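You operate a simulated robot arm through the tools that you are given. There is no shell and no other tool. Be economical: measure what you need, move in short steps, check, and stop when the job is done.

You run a simulated robot arm. Do the job below in one go: nothing can be reset, and whatever is moved stays where it is left.

JOB
Couple the red hose and run 4 litres of dye into the keg.
Fine: hose end in the inlet; lock the coupling before opening the dye valve; shut the valve again at the end, gauge under 0.1 bar; spill none.
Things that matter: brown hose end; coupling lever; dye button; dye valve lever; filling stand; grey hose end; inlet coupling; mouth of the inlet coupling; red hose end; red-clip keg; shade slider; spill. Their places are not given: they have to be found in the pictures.

Only the result counts: the job must be done as asked and must still hold three seconds after the hand-in. Knocking over, shifting, dropping, spilling or breaking anything else fails it.

ROBOT AND FRAMES
A 7-joint arm with a two-finger parallel gripper, fixed in place. Base frame: the origin is at the foot of the arm, x ahead of it, y to its left, z up. Readings come in mm, degrees, newtons and seconds.
With the tool pointing down near the work surface it reaches from about 100 to 700 mm from the base axis. Its first joint turns from -166.0 to 166.0 degrees. Payload 1.57 kg.
Tool frame: the origin (TCP) lies between the finger pads and is the grasp point; the fingertips stand 30 mm ahead of it; z points along the fingers, y is the line along which they close. Largest opening 110 mm; finger width 24, thickness 12; the body of the gripper, 48 by 112 mm, starts 78 mm behind the TCP.
Orientation is that of the tool frame in the base frame, as a unit quaternion [x, y, z, w]. With the fingers straight down and closing along the base's y, the tool's x points along the base's -x, its y along +y and its z along -z.

CONTROLS
- The arm moves only by the tool send_rows. Its argument "targets" is one flat list of numbers, 7 for each row, row after row: the turn, a rotation vector about the base's x, y, z in units of 90 degrees (1.0 is 90 degrees), then the shift along the base's x, y, z in units of 500 mm (1.0 is 500 mm), then the closure in counts, from 0 (fully open) to 255 (shut). In form: [rx, ry, rz, dx, dy, dz, fingers, rx, ry, rz, dx, dy, dz, fingers, ...]. A call has 1 to 20 rows; each row is the pose to reach, as a shift and turn from the pose commanded when the call began. A call with a number of a shift or a turn outside -1 to 1 is refused whole. Rows are played at 5 a second. More than 50 mm and 8.6 degrees between two rows, or a gripper value outside its range, and nothing of the call is played. Where a pose cannot be reached the arm comes as near as it can. A force on the tool above 60 N (or 10 N above the force at the start of the call, whichever is more), or a blocked arm, ends the call early, and 0.2 s more pass. Each finger travels about 45 mm/s and halts on what it meets, pressing with about 28 N; the grip force reading is that of the motor and also rises with nothing between the fingers. The clock runs only during rows and for 0.2 s after the last one: add rows that repeat a pose to give the fingers time. The reply holds the time, the measured pose of the TCP, the force on the tool along the base axes, the opening and the grip force, in the units named above and with some noise, with the torque about the TCP (base axes, N m) and any sound that the robot's microphone picked up.
- Cameras (640 x 400 px; columns grow to the right, rows downward): "scene" is fixed at [215.8, -652.2, 1752.1]; the picture's right is [0.95, -0.31, 0.00], its down [-0.17, -0.54, -0.82] and it looks along [0.25, 0.78, -0.57] (base axes); focal length 328 px, centre (320, 200). "wrist" rides on the gripper at [70, 16, -141] in the tool frame; the picture's right is [-0.23, 0.97, 0.00], its down [-0.85, -0.20, -0.48] and it looks along [-0.47, -0.11, 0.88] (tool axes); focal length 222 px, centre (320, 200).
- get_image(camera): a new picture of that camera. No time passes.
- lift_body(by): slides the trunk up (or, below 0, down) by that many mm; the arm rides with it, the base frame stays. It gives what a move gives, with no picture.
- point_at(camera, pixels): for up to 12 pixels [column, row] of the newest picture of that camera ("zoom" is the newest enlarged one), the place [x, y, z] in the base frame of the surface seen there, good to about 2 mm, but the place of the scene camera against the robot may be out by one fixed shift of up to 18 mm in any direction. No time passes.
- close_up(camera, box): a new picture of the part [left, top, right, bottom] of that camera's present view, enlarged. No time passes.
- hand_in(): hands the job in; it is judged then, once.

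Work in short steps. Measure before you move; look again where a grasp or a placing could have gone wrong, and mend it. You have 80 turns and 46 pictures in all, those below and enlarged ones among them. Open the gripper and draw the arm clear of the work before you hand the job in, unless the task says otherwise; then end with one line.

The tools are called after "Request:" by a JSON object that holds its "method" and its "body". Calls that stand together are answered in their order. send_rows: Moves the arm, as the interface text tells. Its arguments: {"type":"object","properties":{"targets":{"type":"array","items":{"type":"number"}}},"required":["targets"]} The other tools are called the same way: lift_body (by) slides the trunk up or down; get_image (camera) takes a picture; point_at (camera, pixels) gives the place of the surface under pixels of a picture; close_up (camera, box) takes an enlarged picture of a part of a camera's view; hand_in () hands the job in.

At the start:

```text
clock: 0.0
tool_pos: [336.7, 181.4, 1326.6]
tool_rot: [0.0, 1.0, 0.0, 0.0]
contact_force: [0.8, -0.4, -0.4]
moment: [-0.01, -0.03, -0.01]
opening: 109.9
gripper_force: 0.0
trunk travel left (down, up): [-525.0, 65.0]
```

scene: 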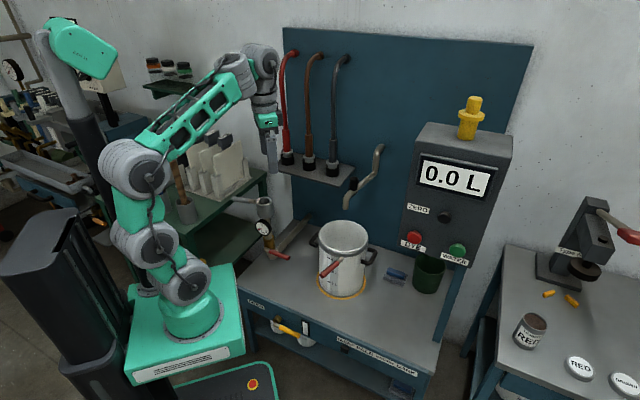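
wrist: 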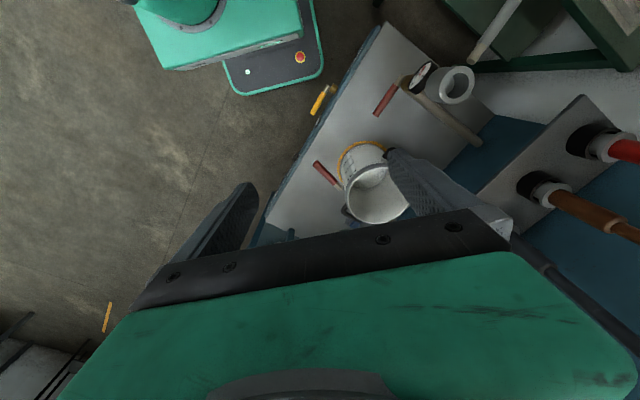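

I start by enlarging the hose rack and keg area and the control box in the scene view.

Request:
{"method": "close_up", "body": {"camera": "scene", "box": [230, 30, 390, 190]}}

Request:
{"method": "close_up", "body": {"camera": "scene", "box": [220, 180, 400, 310]}}

Request:
{"method": "close_up", "body": {"camera": "scene", "box": [340, 90, 520, 310]}}

Request:
{"method": "close_up", "body": {"camera": "scene", "box": [230, 280, 440, 400]}}

```text
2.50 times, centred on (310, 110) of scene
```

zoom: 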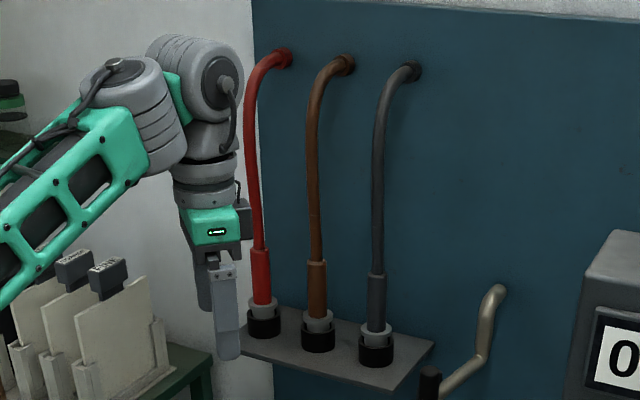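

```text
3.08 times, centred on (310, 245) of scene
```

zoom: 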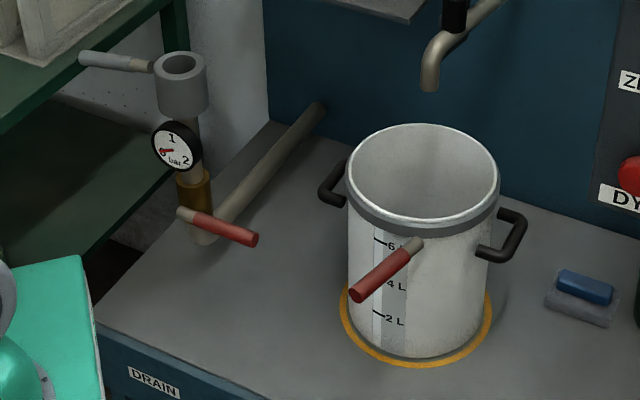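

```text
1.82 times, centred on (430, 200) of scene
```

zoom: 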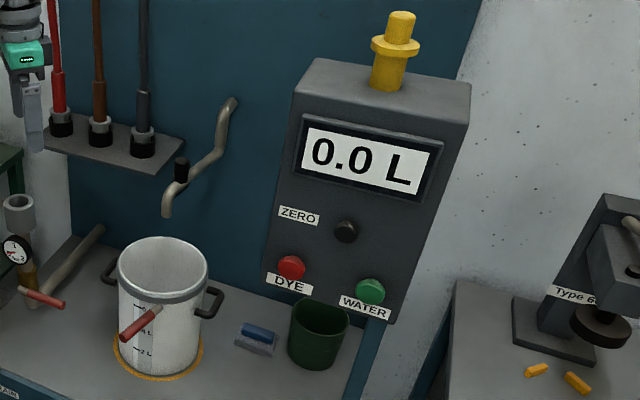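

```text
3.05 times, centred on (335, 340) of scene
```

zoom: 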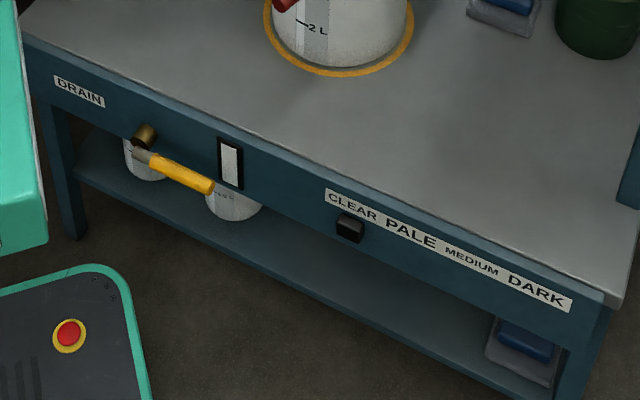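

Next I zoom in further on the coupling, the keg, and the items under the bench, and get some coordinates.

Request:
{"method": "close_up", "body": {"camera": "scene", "box": [225, 185, 305, 265]}}

Request:
{"method": "close_up", "body": {"camera": "scene", "box": [300, 130, 400, 300]}}

Request:
{"method": "point_at", "body": {"camera": "scene", "pixels": [[288, 162], [287, 140], [309, 166], [333, 172], [264, 203], [240, 199], [282, 257], [271, 254], [343, 258], [413, 237], [340, 280], [325, 270]]}}

```text
5.00 times, centred on (265, 225) of scene
```

zoom: 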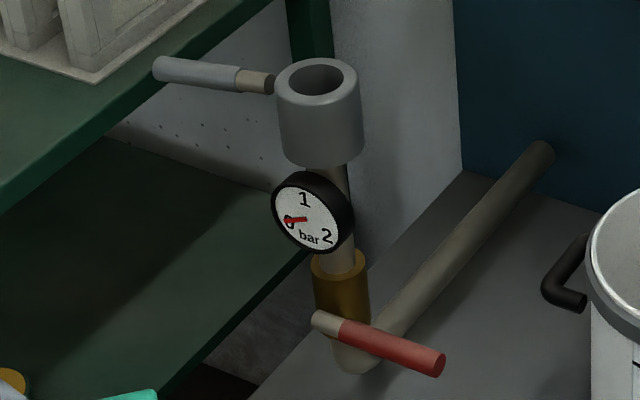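

```text
2.35 times, centred on (350, 215) of scene
```

zoom: 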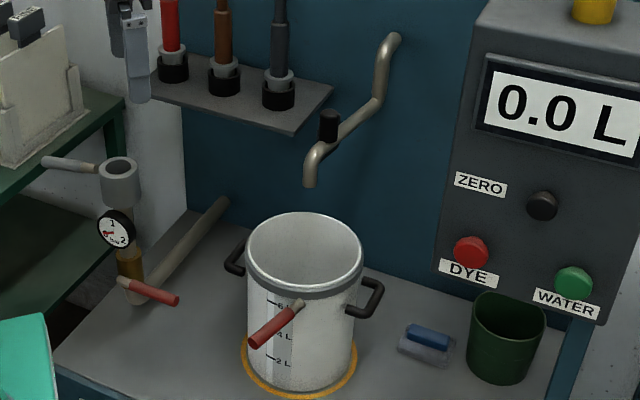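

```text
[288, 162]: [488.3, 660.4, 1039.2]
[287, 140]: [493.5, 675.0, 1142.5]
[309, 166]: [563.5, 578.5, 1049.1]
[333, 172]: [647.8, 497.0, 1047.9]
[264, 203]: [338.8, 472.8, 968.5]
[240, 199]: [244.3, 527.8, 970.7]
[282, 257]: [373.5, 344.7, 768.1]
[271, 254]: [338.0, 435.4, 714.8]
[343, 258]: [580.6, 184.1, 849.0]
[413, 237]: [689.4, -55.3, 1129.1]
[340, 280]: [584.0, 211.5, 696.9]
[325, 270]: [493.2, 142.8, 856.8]
```

The keg stands on the yellow ring, the gauge reads about 0, and the coupling lever is swung left. I measure the spout tip, keg rim, hose collars and levers from this zoom.

Request:
{"method": "point_at", "body": {"camera": "zoom", "pixels": [[310, 183], [254, 262], [355, 262], [305, 218], [300, 296], [118, 160], [118, 183], [65, 163], [471, 250], [240, 350], [172, 72], [172, 45]]}}

Request:
{"method": "close_up", "body": {"camera": "scene", "box": [270, 40, 360, 200]}}

```text
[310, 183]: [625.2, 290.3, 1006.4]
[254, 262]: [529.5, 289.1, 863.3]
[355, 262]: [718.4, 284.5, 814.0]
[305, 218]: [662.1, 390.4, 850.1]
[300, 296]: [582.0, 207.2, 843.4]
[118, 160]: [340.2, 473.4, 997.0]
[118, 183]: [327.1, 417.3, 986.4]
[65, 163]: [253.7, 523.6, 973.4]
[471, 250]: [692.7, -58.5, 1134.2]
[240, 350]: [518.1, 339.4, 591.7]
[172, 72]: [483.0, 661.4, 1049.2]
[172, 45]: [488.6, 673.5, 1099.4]
```

```text
2.50 times, centred on (315, 120) of scene
```

zoom: 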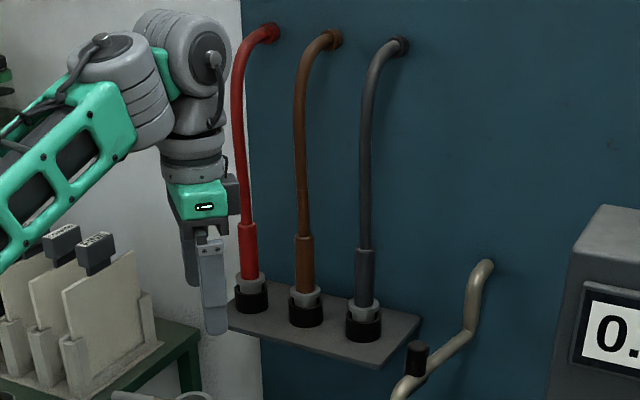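

The wrist view also shows the inlet (458,83), the red dye valve lever (385,100) and the red hose base (598,145). I measure these there to calibrate the scene camera's shift.

Request:
{"method": "point_at", "body": {"camera": "wrist", "pixels": [[441, 83], [474, 83], [458, 67], [458, 101], [386, 98], [377, 113], [395, 86], [360, 150], [405, 205], [598, 148], [541, 190], [328, 173]]}}

Request:
{"method": "close_up", "body": {"camera": "wrist", "box": [340, 30, 500, 130]}}

Request:
{"method": "close_up", "body": {"camera": "wrist", "box": [480, 80, 640, 280]}}

```text
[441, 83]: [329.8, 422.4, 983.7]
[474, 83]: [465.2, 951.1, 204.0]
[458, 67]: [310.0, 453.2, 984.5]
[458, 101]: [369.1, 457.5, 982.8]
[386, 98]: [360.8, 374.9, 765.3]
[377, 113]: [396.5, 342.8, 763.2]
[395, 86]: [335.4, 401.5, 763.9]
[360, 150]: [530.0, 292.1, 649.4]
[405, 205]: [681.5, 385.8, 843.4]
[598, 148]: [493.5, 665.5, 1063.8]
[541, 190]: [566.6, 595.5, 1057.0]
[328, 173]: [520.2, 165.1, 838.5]
```

```text
4.00 times, centred on (420, 80) of wrist
```

zoom: 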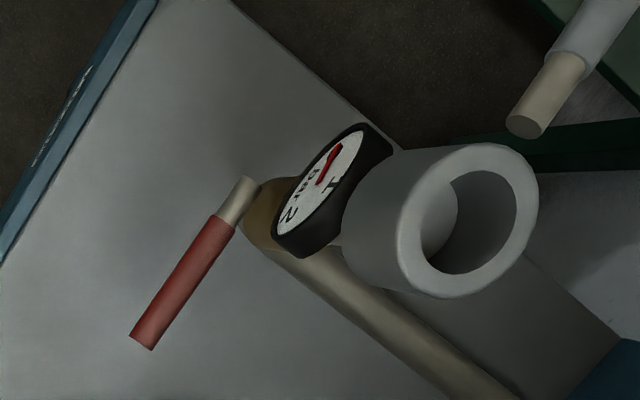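

```text
2.00 times, centred on (560, 180) of wrist
```

zoom: 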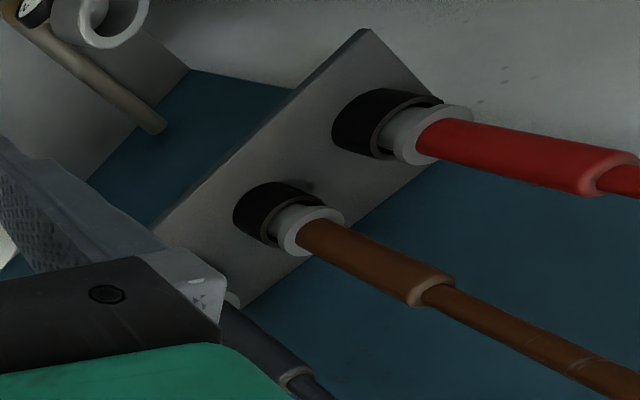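

The coupling rim sits at about (341,455,983). I now measure the red hose's ferrule and sleeve in this newest zoom.

Request:
{"method": "point_at", "body": {"camera": "zoom", "pixels": [[424, 153], [465, 112], [400, 135], [385, 128], [344, 128], [440, 140], [510, 165], [578, 177], [620, 172], [500, 135], [495, 185], [285, 228]]}}

Request:
{"method": "close_up", "body": {"camera": "wrist", "box": [360, 10, 540, 130]}}

```text
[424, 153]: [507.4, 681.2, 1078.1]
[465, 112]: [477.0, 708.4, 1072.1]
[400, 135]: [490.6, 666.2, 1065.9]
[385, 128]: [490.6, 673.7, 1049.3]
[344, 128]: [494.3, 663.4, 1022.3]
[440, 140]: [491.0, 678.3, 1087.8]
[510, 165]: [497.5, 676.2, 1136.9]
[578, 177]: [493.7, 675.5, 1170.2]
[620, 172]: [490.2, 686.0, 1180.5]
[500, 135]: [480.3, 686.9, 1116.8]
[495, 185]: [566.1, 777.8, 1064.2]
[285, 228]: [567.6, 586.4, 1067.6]
```

```text
3.33 times, centred on (450, 70) of wrist
```

zoom: 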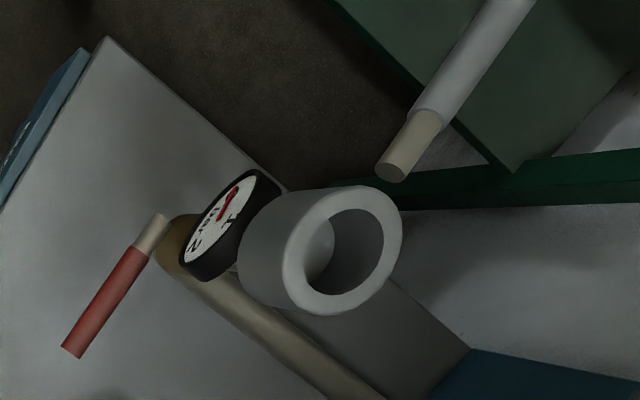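

Red sleeve axis is at about (493,690), spanning z 1085–1172. Now I measure the inlet rim, coupling lever and valve lever in this zoom.

Request:
{"method": "point_at", "body": {"camera": "zoom", "pixels": [[290, 255], [394, 225], [350, 192], [325, 306], [312, 240], [384, 235], [393, 170], [420, 120], [480, 50], [165, 222], [138, 252], [75, 345]]}}

Request:
{"method": "close_up", "body": {"camera": "scene", "box": [225, 185, 305, 265]}}

```text
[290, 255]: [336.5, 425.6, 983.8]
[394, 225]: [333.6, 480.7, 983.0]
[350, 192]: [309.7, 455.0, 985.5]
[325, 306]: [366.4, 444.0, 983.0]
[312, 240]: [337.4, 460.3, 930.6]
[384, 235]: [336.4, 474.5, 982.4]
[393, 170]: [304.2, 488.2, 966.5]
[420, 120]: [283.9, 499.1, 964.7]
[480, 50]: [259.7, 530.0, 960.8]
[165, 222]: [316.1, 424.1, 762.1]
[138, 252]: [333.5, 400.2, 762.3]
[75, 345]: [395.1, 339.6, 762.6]
```

```text
5.00 times, centred on (265, 225) of scene
```

zoom: 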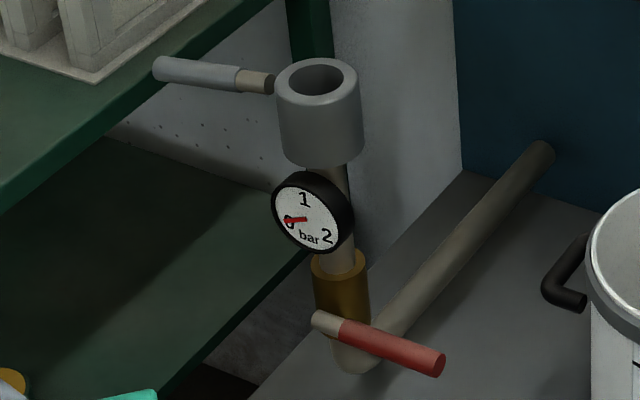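

I check how high the arm's base sits on the trunk, to choose the trunk height for a horizontal reach.

Request:
{"method": "point_at", "body": {"camera": "scene", "pixels": [[150, 335], [190, 320], [180, 275], [155, 240], [140, 165], [240, 70], [262, 60], [265, 100], [272, 150]]}}

```text
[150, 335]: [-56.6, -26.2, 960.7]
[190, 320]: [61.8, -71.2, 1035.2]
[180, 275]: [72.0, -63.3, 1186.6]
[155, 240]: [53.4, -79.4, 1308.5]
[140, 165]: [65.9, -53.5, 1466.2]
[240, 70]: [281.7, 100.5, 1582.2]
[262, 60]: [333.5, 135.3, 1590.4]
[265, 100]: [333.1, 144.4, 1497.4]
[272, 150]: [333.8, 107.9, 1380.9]
```

I test whether the wrist can turn so that the camera ends up above the tool: rotating −90° about the vertical in place.

Request:
{"method": "send_rows", "body": {"targets": [0, 0, -0.0833, 0, 0, 0, 0, 0, 0, -0.1667, 0, 0, 0, 0, 0, 0, -0.25, 0, 0, 0, 0, 0, 0, -0.3333, 0, 0, 0, 0, 0, 0, -0.4167, 0, 0, 0, 0, 0, 0, -0.5, 0, 0, 0, 0, 0, 0, -0.5833, 0, 0, 0, 0, 0, 0, -0.6667, 0, 0, 0, 0, 0, 0, -0.75, 0, 0, 0, 0, 0, 0, -0.8333, 0, 0, 0, 0, 0, 0, -0.9167, 0, 0, 0, 0, 0, 0, -1, 0, 0, 0, 0]}}

```text
clock: 2.6
tool_pos: [339.4, 180.8, 1325.2]
tool_rot: [0.708, 0.706, -0.001, 0.0]
contact_force: [0.4, -1.3, 0.4]
moment: [-0.01, -0.02, 0.04]
opening: 110.0
gripper_force: 0.1
trunk travel left (down, up): [-525.0, 65.0]
```

That worked without limits. I turn the last −36° so the tool's x points at azimuth 54°, while moving outward.

Request:
{"method": "send_rows", "body": {"targets": [0, 0, -0.08, 0, 0.06, 0, 0, 0, 0, -0.16, 0, 0.12, 0, 0, 0, 0, -0.24, 0, 0.18, 0, 0, 0, 0, -0.32, 0, 0.24, 0, 0, 0, 0, -0.4, 0, 0.3, 0, 0]}}

Request:
{"method": "send_rows", "body": {"targets": [0.0674, -0.049, 0, 0.01, 0.02, 0, 0, 0.1348, -0.098, 0, 0.02, 0.04, 0, 0, 0.2022, -0.147, 0, 0.03, 0.06, 0, 0, 0.2697, -0.196, 0, 0.04, 0.08, 0, 0, 0.3371, -0.245, 0, 0.05, 0.1, 0, 0, 0.4045, -0.294, 0, 0.06, 0.12, 0, 0, 0.4719, -0.343, 0, 0.07, 0.14, 0, 0, 0.5393, -0.392, 0, 0.08, 0.16, 0, 0, 0.6067, -0.441, 0, 0.09, 0.18, 0, 0, 0.6742, -0.49, 0, 0.1, 0.2, 0, 0, 0.7416, -0.539, 0, 0.11, 0.22, 0, 0, 0.809, -0.588, 0, 0.12, 0.24, 0, 0]}}

Request:
{"method": "get_image", "body": {"camera": "scene"}}

```text
clock: 3.8
tool_pos: [342.3, 325.9, 1326.6]
tool_rot: [0.888, 0.459, -0.001, -0.005]
contact_force: [-0.2, 0.2, 0.2]
moment: [0.0, 0.02, 0.04]
opening: 109.8
gripper_force: 0.1
out of reach, approached as far as the arm can: row 5
trunk travel left (down, up): [-525.0, 65.0]
```

```text
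clock: 6.4
tool_pos: [381.0, 445.8, 1339.7]
tool_rot: [0.629, 0.36, 0.636, -0.264]
contact_force: [-0.2, -1.5, 0.3]
moment: [-0.02, 0.0, 0.01]
opening: 110.1
gripper_force: 0.0
out of reach, approached as far as the arm can: row 3, 5, 6, 7, 8, 9, 10, 11, 12
trunk travel left (down, up): [-525.0, 65.0]
```

```text
32 pictures are left
```

scene: 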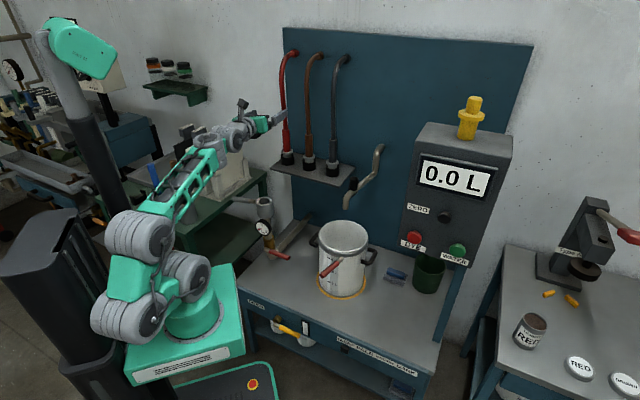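

The tool is now almost horizontal at azimuth ~52° with the camera on top. I lower the trunk 190 mm to bring it level with the hose sleeve.

Request:
{"method": "lift_body", "body": {"by": -190}}

Request:
{"method": "send_rows", "body": {"targets": [0, 0, 0, 0.01, 0.02, 0, 0, 0, 0, 0, 0.02, 0.04, 0, 0, 0, 0, 0, 0.02, 0.04, 0, 0]}}

Request:
{"method": "get_image", "body": {"camera": "wrist"}}

```text
clock: 8.5
tool_pos: [382.2, 448.4, 1149.7]
tool_rot: [0.63, 0.361, 0.635, -0.263]
contact_force: [0.0, 0.4, -0.1]
moment: [-0.02, 0.0, -0.03]
opening: 110.1
gripper_force: 0.1
trunk travel left (down, up): [-335.0, 255.0]
```

```text
clock: 9.3
tool_pos: [392.5, 469.1, 1148.4]
tool_rot: [0.63, 0.36, 0.636, -0.263]
contact_force: [-1.2, 0.1, 0.3]
moment: [0.02, 0.0, -0.01]
opening: 110.0
gripper_force: 0.0
trunk travel left (down, up): [-335.0, 255.0]
```

```text
31 pictures are left
```

wrist: 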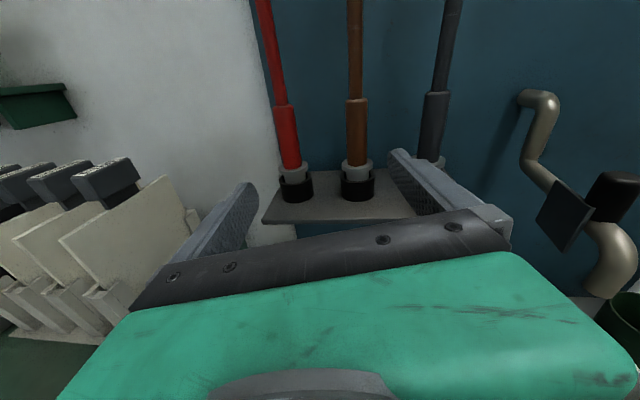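

A clear view: red sleeve at (288,135), ferrule flange (292,172), black holder (295,187). I measure these.

Request:
{"method": "point_at", "body": {"camera": "wrist", "pixels": [[287, 110], [288, 135], [291, 160], [292, 173], [296, 188], [278, 136], [298, 136], [296, 205], [356, 135], [310, 172], [278, 173], [262, 20]]}}

Request:
{"method": "close_up", "body": {"camera": "wrist", "box": [230, 80, 400, 230]}}

```text
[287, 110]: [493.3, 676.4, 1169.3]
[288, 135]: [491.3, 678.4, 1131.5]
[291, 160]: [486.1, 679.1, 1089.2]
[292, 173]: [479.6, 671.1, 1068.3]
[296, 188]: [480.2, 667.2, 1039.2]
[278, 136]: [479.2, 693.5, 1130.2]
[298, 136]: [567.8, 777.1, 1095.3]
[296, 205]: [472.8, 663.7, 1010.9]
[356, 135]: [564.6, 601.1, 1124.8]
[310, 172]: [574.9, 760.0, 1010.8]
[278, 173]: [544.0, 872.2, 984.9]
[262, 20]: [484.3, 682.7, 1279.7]
```

```text
2.67 times, centred on (315, 155) of wrist
```

zoom: 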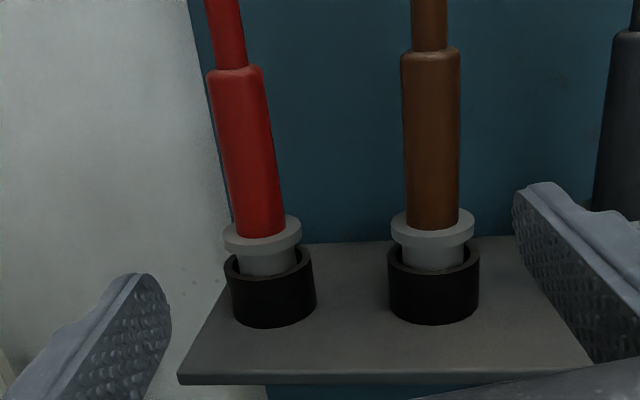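

Sleeve axis ≈ (493,689). I correct the small roll and pitch and move to a standoff 130 mm short of the hose at z 1125, partly closing the fingers.

Request:
{"method": "send_rows", "body": {"targets": [0.025, 0.015, 0, 0.014, 0.06, -0.015, 80, 0.05, 0.03, 0, 0.028, 0.12, -0.03, 80, 0.075, 0.044, 0, 0.042, 0.18, -0.046, 80, 0.075, 0.044, 0, 0.042, 0.234, -0.046, 80, 0.075, 0.044, 0, 0.042, 0.234, -0.046, 80]}}

```text
clock: 10.5
tool_pos: [404.8, 553.6, 1150.4]
tool_rot: [0.627, 0.354, 0.642, -0.264]
contact_force: [0.4, 1.4, -2.7]
moment: [0.11, -0.11, 0.0]
opening: 75.5
gripper_force: 0.0
out of reach, approached as far as the arm can: row 1, 2, 3, 4, 5
trunk travel left (down, up): [-335.0, 255.0]
```

The arm stops short at radius ~686 mm with the roll uncorrected. I look at its posture.

Request:
{"method": "get_image", "body": {"camera": "scene"}}

```text
29 pictures are left
```

scene: 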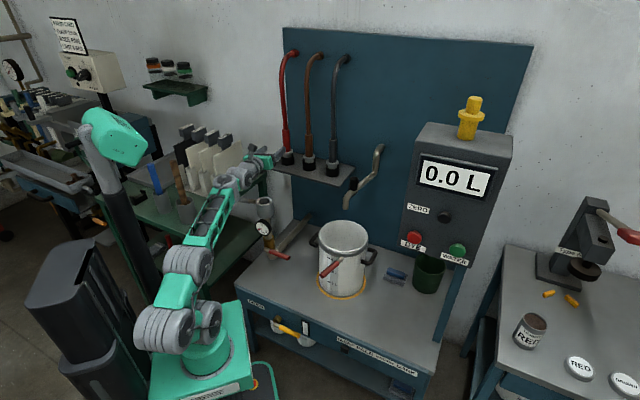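

The 7° roll stuck in both poses, so joint 7 is at its limit. I'll use the opposite roll (camera underneath): retract and roll −180° about the tool axis in two calls.

Request:
{"method": "send_rows", "body": {"targets": [0, 0, 0, -0.02, -0.07, 0.03, 80, -0.05, -0.065, 0, -0.04, -0.14, 0.06, 80, -0.1, -0.13, 0, -0.06, -0.2, 0.1, 80, -0.15, -0.195, 0, -0.06, -0.2, 0.1, 80, -0.2, -0.26, 0, -0.06, -0.2, 0.1, 80, -0.25, -0.325, 0, -0.06, -0.2, 0.1, 80, -0.3, -0.39, 0, -0.06, -0.2, 0.1, 80, -0.35, -0.455, 0, -0.06, -0.2, 0.1, 80, -0.4, -0.52, 0, -0.06, -0.2, 0.1, 80, -0.45, -0.585, 0, -0.06, -0.2, 0.1, 80, -0.5, -0.65, 0, -0.06, -0.2, 0.1, 80, -0.55, -0.715, 0, -0.06, -0.2, 0.1, 80, -0.61, -0.79, 0, -0.06, -0.2, 0.1, 80]}}

Request:
{"method": "send_rows", "body": {"targets": [-0.05, -0.065, 0, 0, 0, 0, 80, -0.1, -0.13, 0, 0, 0, 0, 80, -0.15, -0.195, 0, 0, 0, 0, 80, -0.2, -0.26, 0, 0, 0, 0, 80, -0.25, -0.325, 0, 0, 0, 0, 80, -0.3, -0.39, 0, 0, 0, 0, 80, -0.35, -0.455, 0, 0, 0, 0, 80, -0.4, -0.52, 0, 0, 0, 0, 80, -0.45, -0.585, 0, 0, 0, 0, 80, -0.5, -0.65, 0, 0, 0, 0, 80, -0.55, -0.715, 0, 0, 0, 0, 80, -0.57, -0.74, 0, 0, 0, 0, 80]}}

```text
clock: 13.3
tool_pos: [373.3, 443.7, 1202.4]
tool_rot: [0.197, 0.676, 0.653, 0.279]
contact_force: [-0.1, -0.5, 0.2]
moment: [-0.01, 0.0, 0.02]
opening: 75.5
gripper_force: 0.0
trunk travel left (down, up): [-335.0, 255.0]
```

```text
clock: 15.9
tool_pos: [374.2, 443.4, 1204.2]
tool_rot: [-0.315, 0.621, 0.314, 0.646]
contact_force: [-0.8, -0.3, 0.3]
moment: [0.0, -0.02, 0.03]
opening: 75.4
gripper_force: 0.1
trunk travel left (down, up): [-335.0, 255.0]
```

The tool is now horizontal at azimuth 53° with the camera below, with no limit reported. I move to the standoff 130 mm before the hose at z 1125.

Request:
{"method": "send_rows", "body": {"targets": [0, 0, 0, 0.02, 0.071, -0.04, 80, 0, 0, 0, 0.04, 0.142, -0.08, 80, 0, 0, 0, 0.06, 0.213, -0.12, 80, 0, 0, 0, 0.08, 0.284, -0.158, 80, 0, 0, 0, 0.08, 0.284, -0.158, 80]}}

Request:
{"method": "get_image", "body": {"camera": "wrist"}}

```text
clock: 17.1
tool_pos: [415.8, 587.6, 1125.2]
tool_rot: [-0.314, 0.621, 0.314, 0.646]
contact_force: [0.2, 0.1, 0.1]
moment: [0.02, -0.03, -0.02]
opening: 75.6
gripper_force: 0.1
trunk travel left (down, up): [-335.0, 255.0]
```

```text
28 pictures are left
```

wrist: 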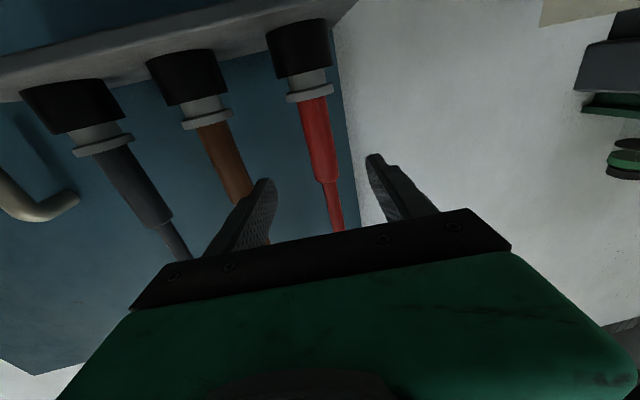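

Reached with no limit; the red sleeve (318,150) lies between the fingers. I measure its axis once more.

Request:
{"method": "point_at", "body": {"camera": "wrist", "pixels": [[306, 130], [316, 130], [327, 130], [309, 150], [319, 150], [332, 150], [309, 92], [312, 80], [300, 45], [325, 175]]}}

```text
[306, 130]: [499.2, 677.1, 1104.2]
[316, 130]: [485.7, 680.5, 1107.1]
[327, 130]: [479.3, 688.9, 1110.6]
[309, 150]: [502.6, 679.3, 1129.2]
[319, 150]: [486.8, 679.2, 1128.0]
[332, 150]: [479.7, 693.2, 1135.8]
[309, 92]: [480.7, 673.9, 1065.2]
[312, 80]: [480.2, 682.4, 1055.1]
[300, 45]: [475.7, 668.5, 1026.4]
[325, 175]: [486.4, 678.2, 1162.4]
```

Axis ≈ (494.5,691), exactly on the tool line. I advance 129 mm and then check.

Request:
{"method": "send_rows", "body": {"targets": [0, 0, 0, 0.039, 0.0515, 0, 80, 0, 0, 0, 0.078, 0.103, 0, 80, 0, 0, 0, 0.117, 0.1545, 0, 80, 0, 0, 0, 0.156, 0.206, 0, 80, 0, 0, 0, 0.156, 0.206, 0, 80]}}

Request:
{"method": "get_image", "body": {"camera": "wrist"}}

```text
clock: 18.3
tool_pos: [492.7, 691.6, 1123.4]
tool_rot: [-0.314, 0.621, 0.314, 0.645]
contact_force: [0.8, 0.7, -0.2]
moment: [0.03, 0.01, 0.0]
opening: 75.7
gripper_force: 0.0
trunk travel left (down, up): [-335.0, 255.0]
```

```text
27 pictures are left
```

wrist: 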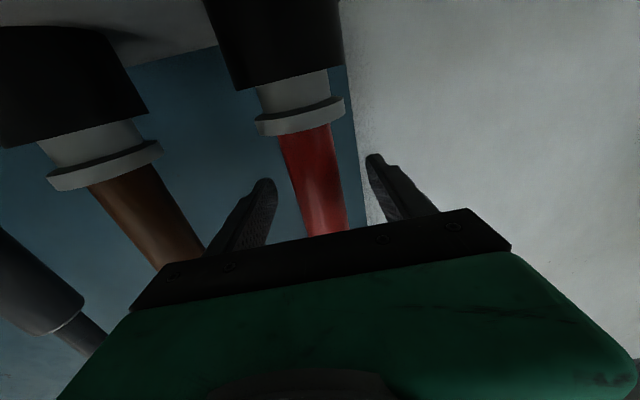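

The red sleeve is between the fingers and nothing touches. I close the fingers on it.

Request:
{"method": "send_rows", "body": {"targets": [0, 0, 0, 0, 0, 0, 140, 0, 0, 0, 0, 0, 0, 200, 0, 0, 0, 0, 0, 0, 255, 0, 0, 0, 0, 0, 0, 255, 0, 0, 0, 0, 0, 0, 255, 0, 0, 0, 0, 0, 0, 255]}}

```text
clock: 19.7
tool_pos: [493.7, 691.2, 1125.4]
tool_rot: [-0.315, 0.621, 0.314, 0.646]
contact_force: [-1.3, -0.5, -0.1]
moment: [-0.03, 0.07, 0.0]
opening: 32.5
gripper_force: 28.2
trunk travel left (down, up): [-335.0, 255.0]
```

Gripped at 32.5 mm with 28 N. I lift it straight up 80 mm in small steps.

Request:
{"method": "send_rows", "body": {"targets": [0, 0, 0, 0, 0, 0.03, 255, 0, 0, 0, 0, 0, 0.06, 255, 0, 0, 0, 0, 0, 0.09, 255, 0, 0, 0, 0, 0, 0.12, 255, 0, 0, 0, 0, 0, 0.16, 255]}}

Request:
{"method": "close_up", "body": {"camera": "scene", "box": [230, 60, 370, 190]}}

Request:
{"method": "get_image", "body": {"camera": "wrist"}}

```text
clock: 20.9
tool_pos: [492.4, 690.8, 1204.8]
tool_rot: [-0.315, 0.621, 0.314, 0.645]
contact_force: [0.5, 0.5, -3.4]
moment: [-0.01, 0.01, 0.01]
opening: 32.5
gripper_force: 28.0
trunk travel left (down, up): [-335.0, 255.0]
```

```text
3.08 times, centred on (300, 125) of scene
```

zoom: 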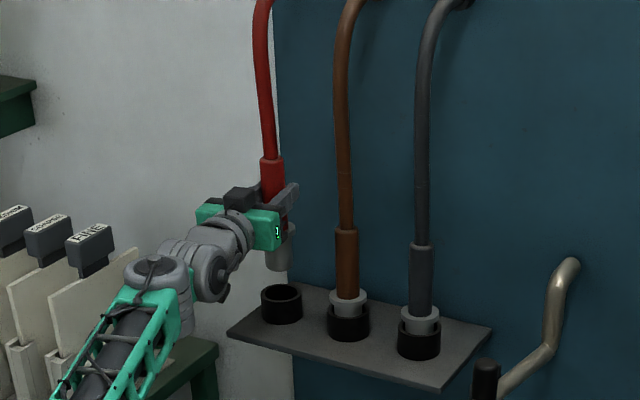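

```text
25 pictures are left
```

wrist: 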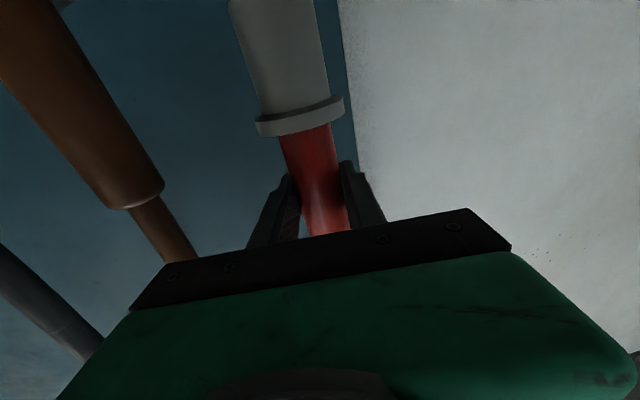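

The hose end is free of the holder. I measure the nose tip and flange to know its length.

Request:
{"method": "point_at", "body": {"camera": "zoom", "pixels": [[280, 268], [280, 255], [290, 230], [280, 312], [270, 165]]}}

Request:
{"method": "point_at", "body": {"camera": "wrist", "pixels": [[300, 122], [285, 40], [275, 5], [312, 150]]}}

```text
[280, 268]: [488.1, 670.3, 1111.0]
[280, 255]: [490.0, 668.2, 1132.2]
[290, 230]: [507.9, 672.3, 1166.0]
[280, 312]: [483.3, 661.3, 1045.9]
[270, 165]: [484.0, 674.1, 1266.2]
```

```text
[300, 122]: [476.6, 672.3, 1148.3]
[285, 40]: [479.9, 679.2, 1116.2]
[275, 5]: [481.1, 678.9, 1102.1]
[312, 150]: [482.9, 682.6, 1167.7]
```

Nose tip hangs ~109 mm below the TCP. I carry the hose back to above the inlet (338.7,452), keeping height ~1200.

Request:
{"method": "send_rows", "body": {"targets": [0, 0, 0, -0.034, -0.053, 0, 255, 0, 0, 0, -0.068, -0.106, 0, 255, 0, 0, 0, -0.103, -0.159, 0, 255, 0, 0, 0, -0.137, -0.212, 0, 255, 0, 0, 0, -0.171, -0.265, 0, 255, 0, 0, 0, -0.205, -0.318, 0, 255, 0, 0, 0, -0.239, -0.371, 0, 255, 0, 0, 0, -0.274, -0.424, 0, 255, 0, 0, 0, -0.308, -0.478, 0, 255, 0, 0, 0, -0.308, -0.478, 0, 255]}}

Request:
{"method": "close_up", "body": {"camera": "scene", "box": [190, 90, 330, 240]}}

```text
clock: 23.1
tool_pos: [336.5, 451.5, 1207.5]
tool_rot: [-0.314, 0.621, 0.314, 0.645]
contact_force: [0.8, -0.4, -3.1]
moment: [-0.01, 0.07, -0.02]
opening: 32.4
gripper_force: 28.0
trunk travel left (down, up): [-335.0, 255.0]
```

```text
2.67 times, centred on (260, 165) of scene
```

zoom: 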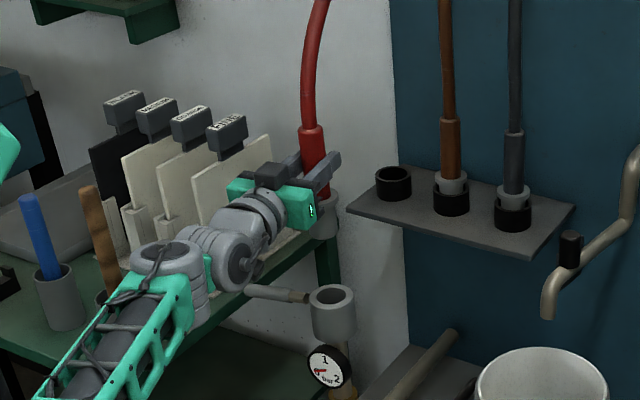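

The hose end hangs above the mouth. I lower 95 mm so the tip is just above the rim, then check from the scene.

Request:
{"method": "send_rows", "body": {"targets": [0, 0, 0, 0.002, 0.001, -0.05, 255, 0, 0, 0, 0.002, 0.001, -0.1, 255, 0, 0, 0, 0.002, 0.001, -0.15, 255, 0, 0, 0, 0.002, 0.001, -0.19, 255, 0, 0, 0, 0.002, 0.001, -0.19, 255]}}

Request:
{"method": "close_up", "body": {"camera": "scene", "box": [230, 150, 300, 230]}}

Request:
{"method": "get_image", "body": {"camera": "wrist"}}

```text
clock: 24.3
tool_pos: [340.8, 454.2, 1107.4]
tool_rot: [-0.315, 0.621, 0.314, 0.646]
contact_force: [-1.0, 0.2, -3.8]
moment: [-0.04, 0.0, 0.03]
opening: 32.5
gripper_force: 28.0
trunk travel left (down, up): [-335.0, 255.0]
```

```text
5.00 times, centred on (265, 190) of scene
```

zoom: 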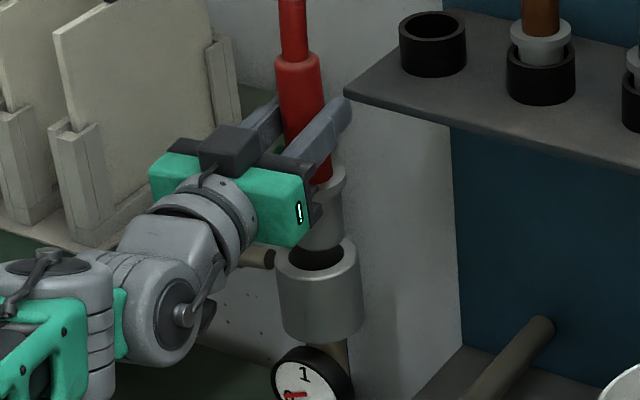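

```text
22 pictures are left
```

wrist: 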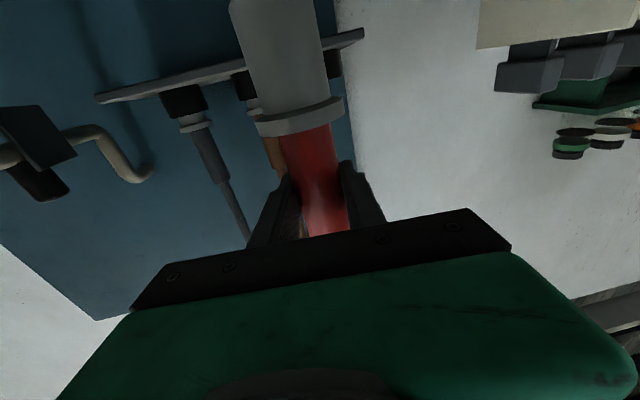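

Nose and mouth look aligned. I lower 30 mm in small steps watching the force.

Request:
{"method": "send_rows", "body": {"targets": [0, 0, 0, 0, 0, -0.015, 255, 0, 0, 0, 0, 0, -0.03, 255, 0, 0, 0, 0, 0, -0.045, 255, 0, 0, 0, 0, 0, -0.06, 255, 0, 0, 0, 0, 0, -0.06, 255]}}

Request:
{"method": "close_up", "body": {"camera": "scene", "box": [230, 150, 300, 230]}}

```text
clock: 25.5
tool_pos: [338.9, 453.0, 1079.4]
tool_rot: [-0.314, 0.621, 0.314, 0.646]
contact_force: [-4.4, -0.6, -3.4]
moment: [-0.06, 0.36, 0.02]
opening: 32.2
gripper_force: 28.0
trunk travel left (down, up): [-335.0, 255.0]
```

```text
5.00 times, centred on (265, 190) of scene
```

zoom: 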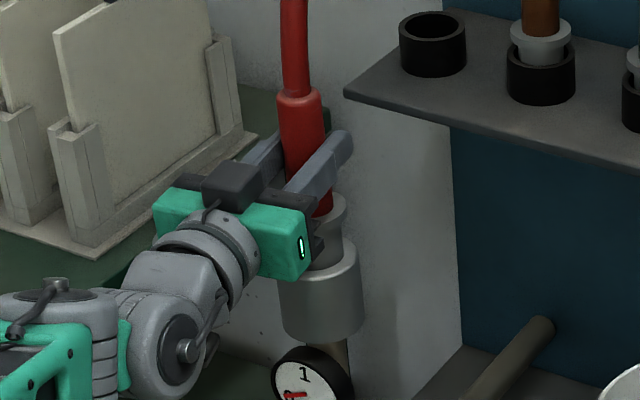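

The nose is entering; a −4 N side force says I am about 1 mm too far in +x. I shift back slightly and continue down.

Request:
{"method": "send_rows", "body": {"targets": [0, 0, 0, -0.003, 0, 0, 255, 0, 0, 0, -0.003, 0, -0.015, 255, 0, 0, 0, -0.003, 0, -0.03, 255, 0, 0, 0, -0.003, 0, -0.045, 255, 0, 0, 0, -0.003, 0, -0.06, 255, 0, 0, 0, -0.003, 0, -0.06, 255]}}

Request:
{"method": "close_up", "body": {"camera": "scene", "box": [230, 150, 300, 230]}}

```text
clock: 26.9
tool_pos: [337.3, 450.2, 1049.3]
tool_rot: [-0.314, 0.622, 0.314, 0.645]
contact_force: [-0.4, 0.1, -3.0]
moment: [-0.01, 0.04, -0.02]
opening: 32.1
gripper_force: 27.9
trunk travel left (down, up): [-335.0, 255.0]
```

```text
5.00 times, centred on (265, 190) of scene
```

zoom: 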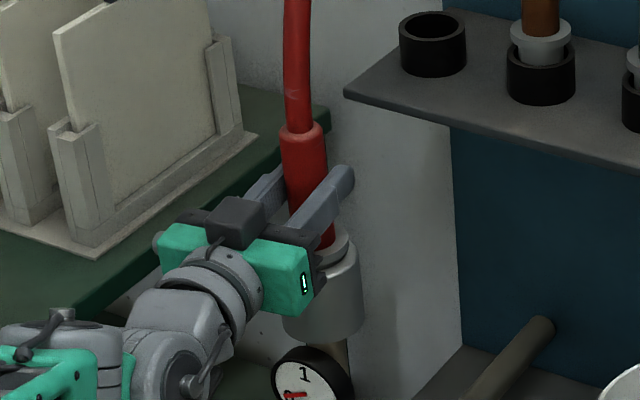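

Forces are small and the flange nearly rests on the rim. I push down the last few millimetres until contact.

Request:
{"method": "send_rows", "body": {"targets": [0, 0, 0, 0, 0, -0.004, 255, 0, 0, 0, 0, 0, -0.008, 255, 0, 0, 0, 0, 0, -0.012, 255, 0, 0, 0, 0, 0, -0.012, 255]}}

```text
clock: 27.9
tool_pos: [336.6, 449.1, 1046.5]
tool_rot: [-0.312, 0.619, 0.315, 0.648]
contact_force: [3.2, -1.0, 11.7]
moment: [-0.09, -0.35, 0.0]
opening: 32.3
gripper_force: 27.5
trunk travel left (down, up): [-335.0, 255.0]
```

The flange is seated (12 N upward). I open the fingers and draw back along the approach line 130 mm.

Request:
{"method": "send_rows", "body": {"targets": [0, 0, 0, 0, 0, 0, 150, 0, 0, 0, 0, 0, 0, 110, 0, 0, 0, 0, 0, 0, 110, 0, 0, 0, 0, 0, 0, 110, 0, 0, 0, -0.036, -0.048, 0, 110, 0, 0, 0, -0.072, -0.096, 0, 110, 0, 0, 0, -0.108, -0.144, 0, 110, 0, 0, 0, -0.156, -0.207, 0, 110, 0, 0, 0, -0.156, -0.207, 0, 110]}}

Request:
{"method": "close_up", "body": {"camera": "scene", "box": [200, 130, 330, 270]}}

```text
clock: 29.9
tool_pos: [262.1, 349.9, 1044.2]
tool_rot: [-0.314, 0.622, 0.314, 0.646]
contact_force: [0.1, -0.5, -0.1]
moment: [0.01, -0.04, 0.01]
opening: 62.6
gripper_force: 0.1
trunk travel left (down, up): [-335.0, 255.0]
```

```text
2.86 times, centred on (265, 200) of scene
```

zoom: 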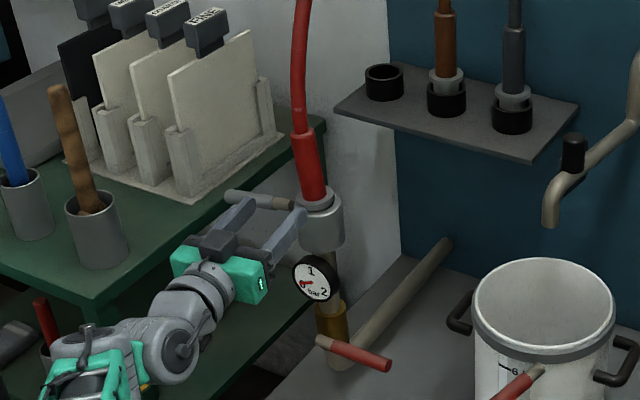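

The hose stays seated. Before touching the coupling lever I measure it and the nearby green shelf in this zoom.

Request:
{"method": "point_at", "body": {"camera": "zoom", "pixels": [[90, 300], [200, 208], [320, 118], [232, 196], [258, 200], [280, 203], [292, 203], [318, 200], [270, 100], [190, 195], [318, 228], [300, 250]]}}

Request:
{"method": "close_up", "body": {"camera": "scene", "box": [240, 180, 290, 220]}}

```text
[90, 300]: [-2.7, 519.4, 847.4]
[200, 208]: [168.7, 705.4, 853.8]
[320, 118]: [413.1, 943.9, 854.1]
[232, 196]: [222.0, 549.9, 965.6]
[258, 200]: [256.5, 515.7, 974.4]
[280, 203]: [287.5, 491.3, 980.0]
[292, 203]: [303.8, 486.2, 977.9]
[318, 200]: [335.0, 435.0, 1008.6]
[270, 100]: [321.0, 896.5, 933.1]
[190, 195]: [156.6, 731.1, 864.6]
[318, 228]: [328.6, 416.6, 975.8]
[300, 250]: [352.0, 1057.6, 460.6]
```

```text
10.00 times, centred on (265, 200) of scene
```

zoom: 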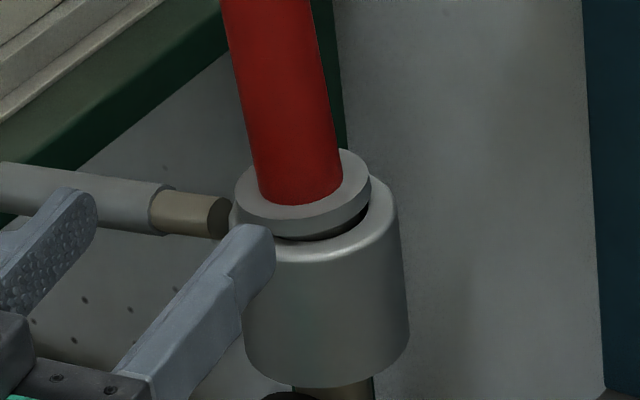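

The lever rod runs from (304,488) to about (222,552) at z≈960, free of the shelf. I close the fingers and move above its outer part to test a gentle downward push.

Request:
{"method": "send_rows", "body": {"targets": [0, 0, 0, -0.005, 0.07, 0, 255, 0, 0, 0, -0.01, 0.14, 0, 255, 0, 0, 0, -0.015, 0.21, 0, 255, 0, 0, 0, -0.02, 0.29, 0, 255, 0, 0, 0, -0.02, 0.37, -0.03, 255, 0, 0, 0, -0.02, 0.37, -0.1, 255, 0, 0, 0, -0.02, 0.37, -0.12, 255]}}

Request:
{"method": "send_rows", "body": {"targets": [0, 0, 0, 0, 0, -0.01, 255, 0, 0, 0, 0, 0, -0.02, 255, 0, 0, 0, 0, 0, -0.03, 255, 0, 0, 0, 0, 0, -0.03, 255]}}

Request:
{"method": "close_up", "body": {"camera": "scene", "box": [215, 165, 305, 235]}}

```text
clock: 31.5
tool_pos: [251.6, 533.0, 983.0]
tool_rot: [-0.313, 0.622, 0.313, 0.646]
contact_force: [-0.3, -0.1, 0.3]
moment: [0.03, 0.03, 0.03]
opening: 0.0
gripper_force: 21.4
trunk travel left (down, up): [-335.0, 255.0]
```

```text
clock: 32.5
tool_pos: [249.8, 531.4, 968.8]
tool_rot: [-0.314, 0.622, 0.314, 0.646]
contact_force: [1.4, 0.6, 2.6]
moment: [0.01, -0.03, 0.0]
opening: 0.0
gripper_force: 20.7
trunk travel left (down, up): [-335.0, 255.0]
```

```text
5.71 times, centred on (260, 200) of scene
```

zoom: 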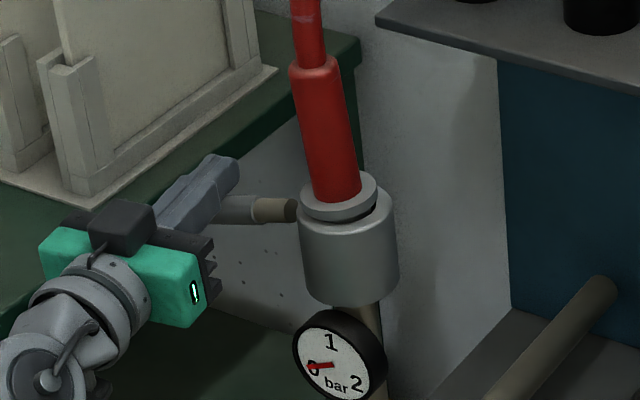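

Only 2.6 N so far at z 969. I continue down 20 mm to see whether the lever yields.

Request:
{"method": "send_rows", "body": {"targets": [0, 0, 0, 0, 0, -0.01, 255, 0, 0, 0, 0, 0, -0.02, 255, 0, 0, 0, 0, 0, -0.03, 255, 0, 0, 0, 0, 0, -0.04, 255, 0, 0, 0, 0, 0, -0.04, 255]}}

Request:
{"method": "close_up", "body": {"camera": "scene", "box": [215, 165, 305, 235]}}

```text
clock: 33.7
tool_pos: [249.7, 531.8, 948.4]
tool_rot: [-0.314, 0.621, 0.314, 0.645]
contact_force: [0.1, -1.0, 0.3]
moment: [0.08, -0.04, 0.0]
opening: 0.1
gripper_force: 21.5
trunk travel left (down, up): [-335.0, 255.0]
```

```text
5.71 times, centred on (260, 200) of scene
```

zoom: 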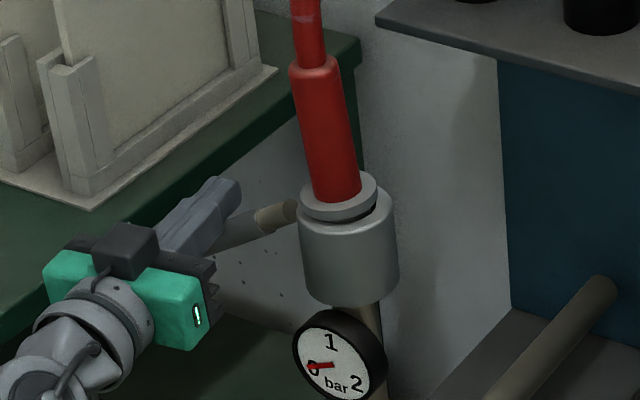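

The lever folds downward about its root. Before following the arc down I measure the gauge's protrusion to keep the gripper body clear of it.

Request:
{"method": "point_at", "body": {"camera": "zoom", "pixels": [[330, 366], [300, 345], [358, 330], [378, 380], [340, 320], [350, 260], [280, 215], [240, 238], [205, 270], [230, 185]]}}

```text
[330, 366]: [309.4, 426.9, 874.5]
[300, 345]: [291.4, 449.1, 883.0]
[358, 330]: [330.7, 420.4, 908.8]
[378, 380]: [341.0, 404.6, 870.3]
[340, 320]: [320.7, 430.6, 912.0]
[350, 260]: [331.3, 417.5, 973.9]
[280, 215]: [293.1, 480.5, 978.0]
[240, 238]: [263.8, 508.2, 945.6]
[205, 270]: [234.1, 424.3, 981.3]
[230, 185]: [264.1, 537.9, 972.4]
```

Gauge protrudes ~40 mm in front of the pipe while the gripper body will stay ≥65 mm in front, so it's clear. I follow the arc to push the lever to vertical.

Request:
{"method": "send_rows", "body": {"targets": [0, 0, 0, 0.0065, -0.006, -0.018, 255, 0, 0, 0, 0.013, -0.0124, -0.036, 255, 0, 0, 0, 0.02, -0.019, -0.052, 255, 0, 0, 0, 0.0268, -0.0256, -0.0684, 255, 0, 0, 0, 0.036, -0.035, -0.081, 255, 0, 0, 0, 0.046, -0.044, -0.094, 255, 0, 0, 0, 0.046, -0.044, -0.094, 255]}}

Request:
{"method": "close_up", "body": {"camera": "scene", "box": [215, 165, 305, 235]}}

```text
clock: 35.3
tool_pos: [272.9, 507.9, 901.4]
tool_rot: [-0.314, 0.621, 0.313, 0.646]
contact_force: [0.3, 0.0, -0.3]
moment: [-0.01, 0.0, -0.01]
opening: 0.0
gripper_force: 21.3
trunk travel left (down, up): [-335.0, 255.0]
```

```text
5.71 times, centred on (260, 200) of scene
```

zoom: 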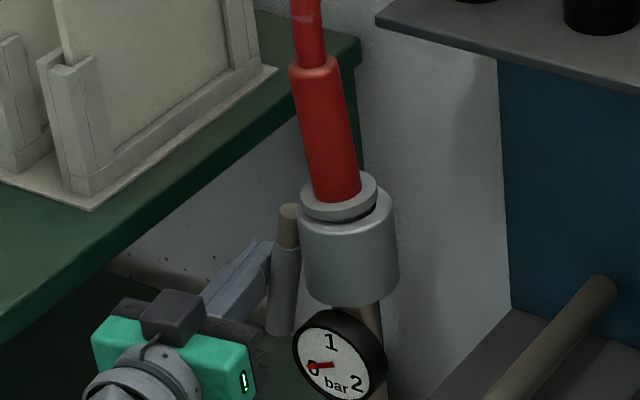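

The lever is now nearly vertical beside the coupling. I push a bit further to find the end stop.

Request:
{"method": "send_rows", "body": {"targets": [0, 0, 0, 0.008, -0.0075, -0.006, 255, 0, 0, 0, 0.016, -0.015, -0.012, 255, 0, 0, 0, 0.023, -0.022, -0.018, 255, 0, 0, 0, 0.03, -0.029, -0.021, 255, 0, 0, 0, 0.03, -0.029, -0.021, 255]}}

Request:
{"method": "close_up", "body": {"camera": "scene", "box": [215, 165, 305, 235]}}

```text
clock: 36.5
tool_pos: [287.1, 495.9, 891.1]
tool_rot: [-0.314, 0.621, 0.315, 0.645]
contact_force: [-3.7, 4.9, 2.1]
moment: [0.03, 0.05, 0.07]
opening: 0.1
gripper_force: 21.6
trunk travel left (down, up): [-335.0, 255.0]
```

```text
5.71 times, centred on (260, 200) of scene
```

zoom: 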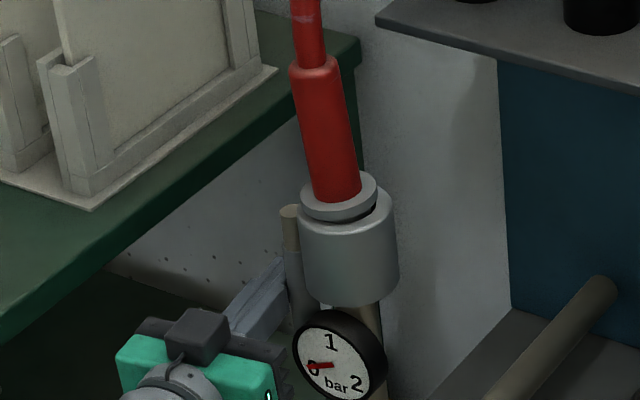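

A ~6 N resistance appears with the lever vertical. I push 4 mm more to confirm the stop.

Request:
{"method": "send_rows", "body": {"targets": [0, 0, 0, 0.003, -0.003, 0, 255, 0, 0, 0, 0.006, -0.006, 0, 255, 0, 0, 0, 0.006, -0.006, 0, 255]}}

```text
clock: 37.3
tool_pos: [287.8, 493.9, 891.6]
tool_rot: [-0.314, 0.621, 0.315, 0.646]
contact_force: [-24.5, 21.1, 2.7]
moment: [0.01, 0.02, 0.17]
opening: 0.2
gripper_force: 21.7
trunk travel left (down, up): [-335.0, 255.0]
```

The lever is at its stop, so the coupling is locked. I back off left, retreat, and come around to in front of the dye valve.

Request:
{"method": "send_rows", "body": {"targets": [0, 0, 0, -0.036, 0.034, 0, 255, 0, 0, 0, -0.096, -0.046, 0, 255, 0, 0, 0, -0.156, -0.126, 0, 255, 0, 0, 0, -0.216, -0.206, 0, 255, 0, 0, 0, -0.15, -0.27, 0, 255, 0, 0, 0, -0.09, -0.33, 0, 255, 0, 0, 0, -0.04, -0.38, 0, 255, 0, 0, 0, 0.004, -0.418, 0, 255, 0, 0, 0, 0.004, -0.418, 0, 255]}}

Request:
{"method": "send_rows", "body": {"targets": [0.05, 0.066, 0, 0, 0, 0, 200, 0.1, 0.132, 0, 0, 0, 0, 200, 0.15, 0.2, 0, 0, 0, 0, 170, 0.2, 0.265, 0, 0, 0, 0, 150, 0.25, 0.33, 0, 0, 0, 0, 150, 0.3, 0.395, 0, 0, 0, 0, 150, 0.35, 0.46, 0, 0, 0, 0, 150, 0.4, 0.53, 0, 0, 0, 0, 150, 0.45, 0.595, 0, 0, 0, 0, 150, 0.5, 0.66, 0, 0, 0, 0, 150, 0.55, 0.73, 0, 0, 0, 0, 150, 0.604, 0.797, 0, 0, 0, 0, 150]}}

Request:
{"method": "send_rows", "body": {"targets": [0, 0, -0.05, 0, 0, 0, 150, 0, 0, -0.1, 0, 0, 0, 150]}}

Request:
{"method": "lift_body", "body": {"by": -135}}

Request:
{"method": "get_image", "body": {"camera": "wrist"}}

```text
clock: 38.4
tool_pos: [252.2, 357.9, 901.4]
tool_rot: [-0.252, 0.639, 0.277, 0.672]
contact_force: [0.6, 0.9, 0.0]
moment: [0.01, 0.04, -0.02]
opening: 0.1
gripper_force: 21.1
trunk travel left (down, up): [-335.0, 255.0]
stopped in row 5: the arm was blocked; the commanded pose is now the measured one
```

```text
clock: 41.0
tool_pos: [251.4, 355.7, 903.8]
tool_rot: [0.266, 0.712, 0.611, 0.22]
contact_force: [-0.3, 1.2, 0.0]
moment: [-0.01, -0.01, 0.01]
opening: 45.3
gripper_force: 0.1
trunk travel left (down, up): [-335.0, 255.0]
```

```text
clock: 41.6
tool_pos: [251.9, 355.5, 902.7]
tool_rot: [0.32, 0.689, 0.592, 0.269]
contact_force: [-0.3, 0.0, 0.0]
moment: [0.02, 0.0, 0.0]
opening: 45.5
gripper_force: 0.1
trunk travel left (down, up): [-335.0, 255.0]
```

```text
clock: 43.2
tool_pos: [251.7, 356.7, 767.9]
tool_rot: [0.32, 0.69, 0.591, 0.269]
contact_force: [-0.8, -0.5, 0.3]
moment: [0.0, 0.05, -0.01]
opening: 45.2
gripper_force: 0.0
trunk travel left (down, up): [-200.0, 390.0]
```

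```text
13 pictures are left
```

wrist: 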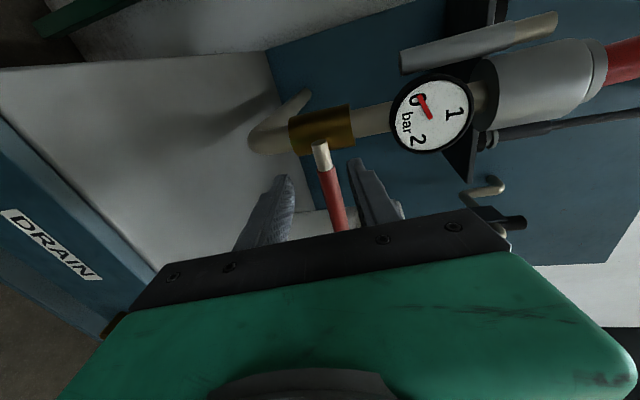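

The valve lever (red, 330,190) appears between the fingers; the coupling lever lies parallel to the pipe and the gauge reads 0. I measure the lever, valve and bench.

Request:
{"method": "point_at", "body": {"camera": "wrist", "pixels": [[318, 146], [323, 160], [329, 180], [336, 205], [340, 222], [300, 133], [350, 120], [412, 112], [440, 150], [200, 150], [100, 200], [270, 130]]}}

```text
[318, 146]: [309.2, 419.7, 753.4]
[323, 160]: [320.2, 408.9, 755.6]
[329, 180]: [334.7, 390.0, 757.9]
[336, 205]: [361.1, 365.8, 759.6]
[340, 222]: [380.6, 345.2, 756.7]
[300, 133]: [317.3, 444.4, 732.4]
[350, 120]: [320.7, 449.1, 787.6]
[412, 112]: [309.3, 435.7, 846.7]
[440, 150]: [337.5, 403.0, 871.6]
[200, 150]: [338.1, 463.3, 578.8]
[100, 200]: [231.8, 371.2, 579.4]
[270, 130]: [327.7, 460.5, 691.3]
```

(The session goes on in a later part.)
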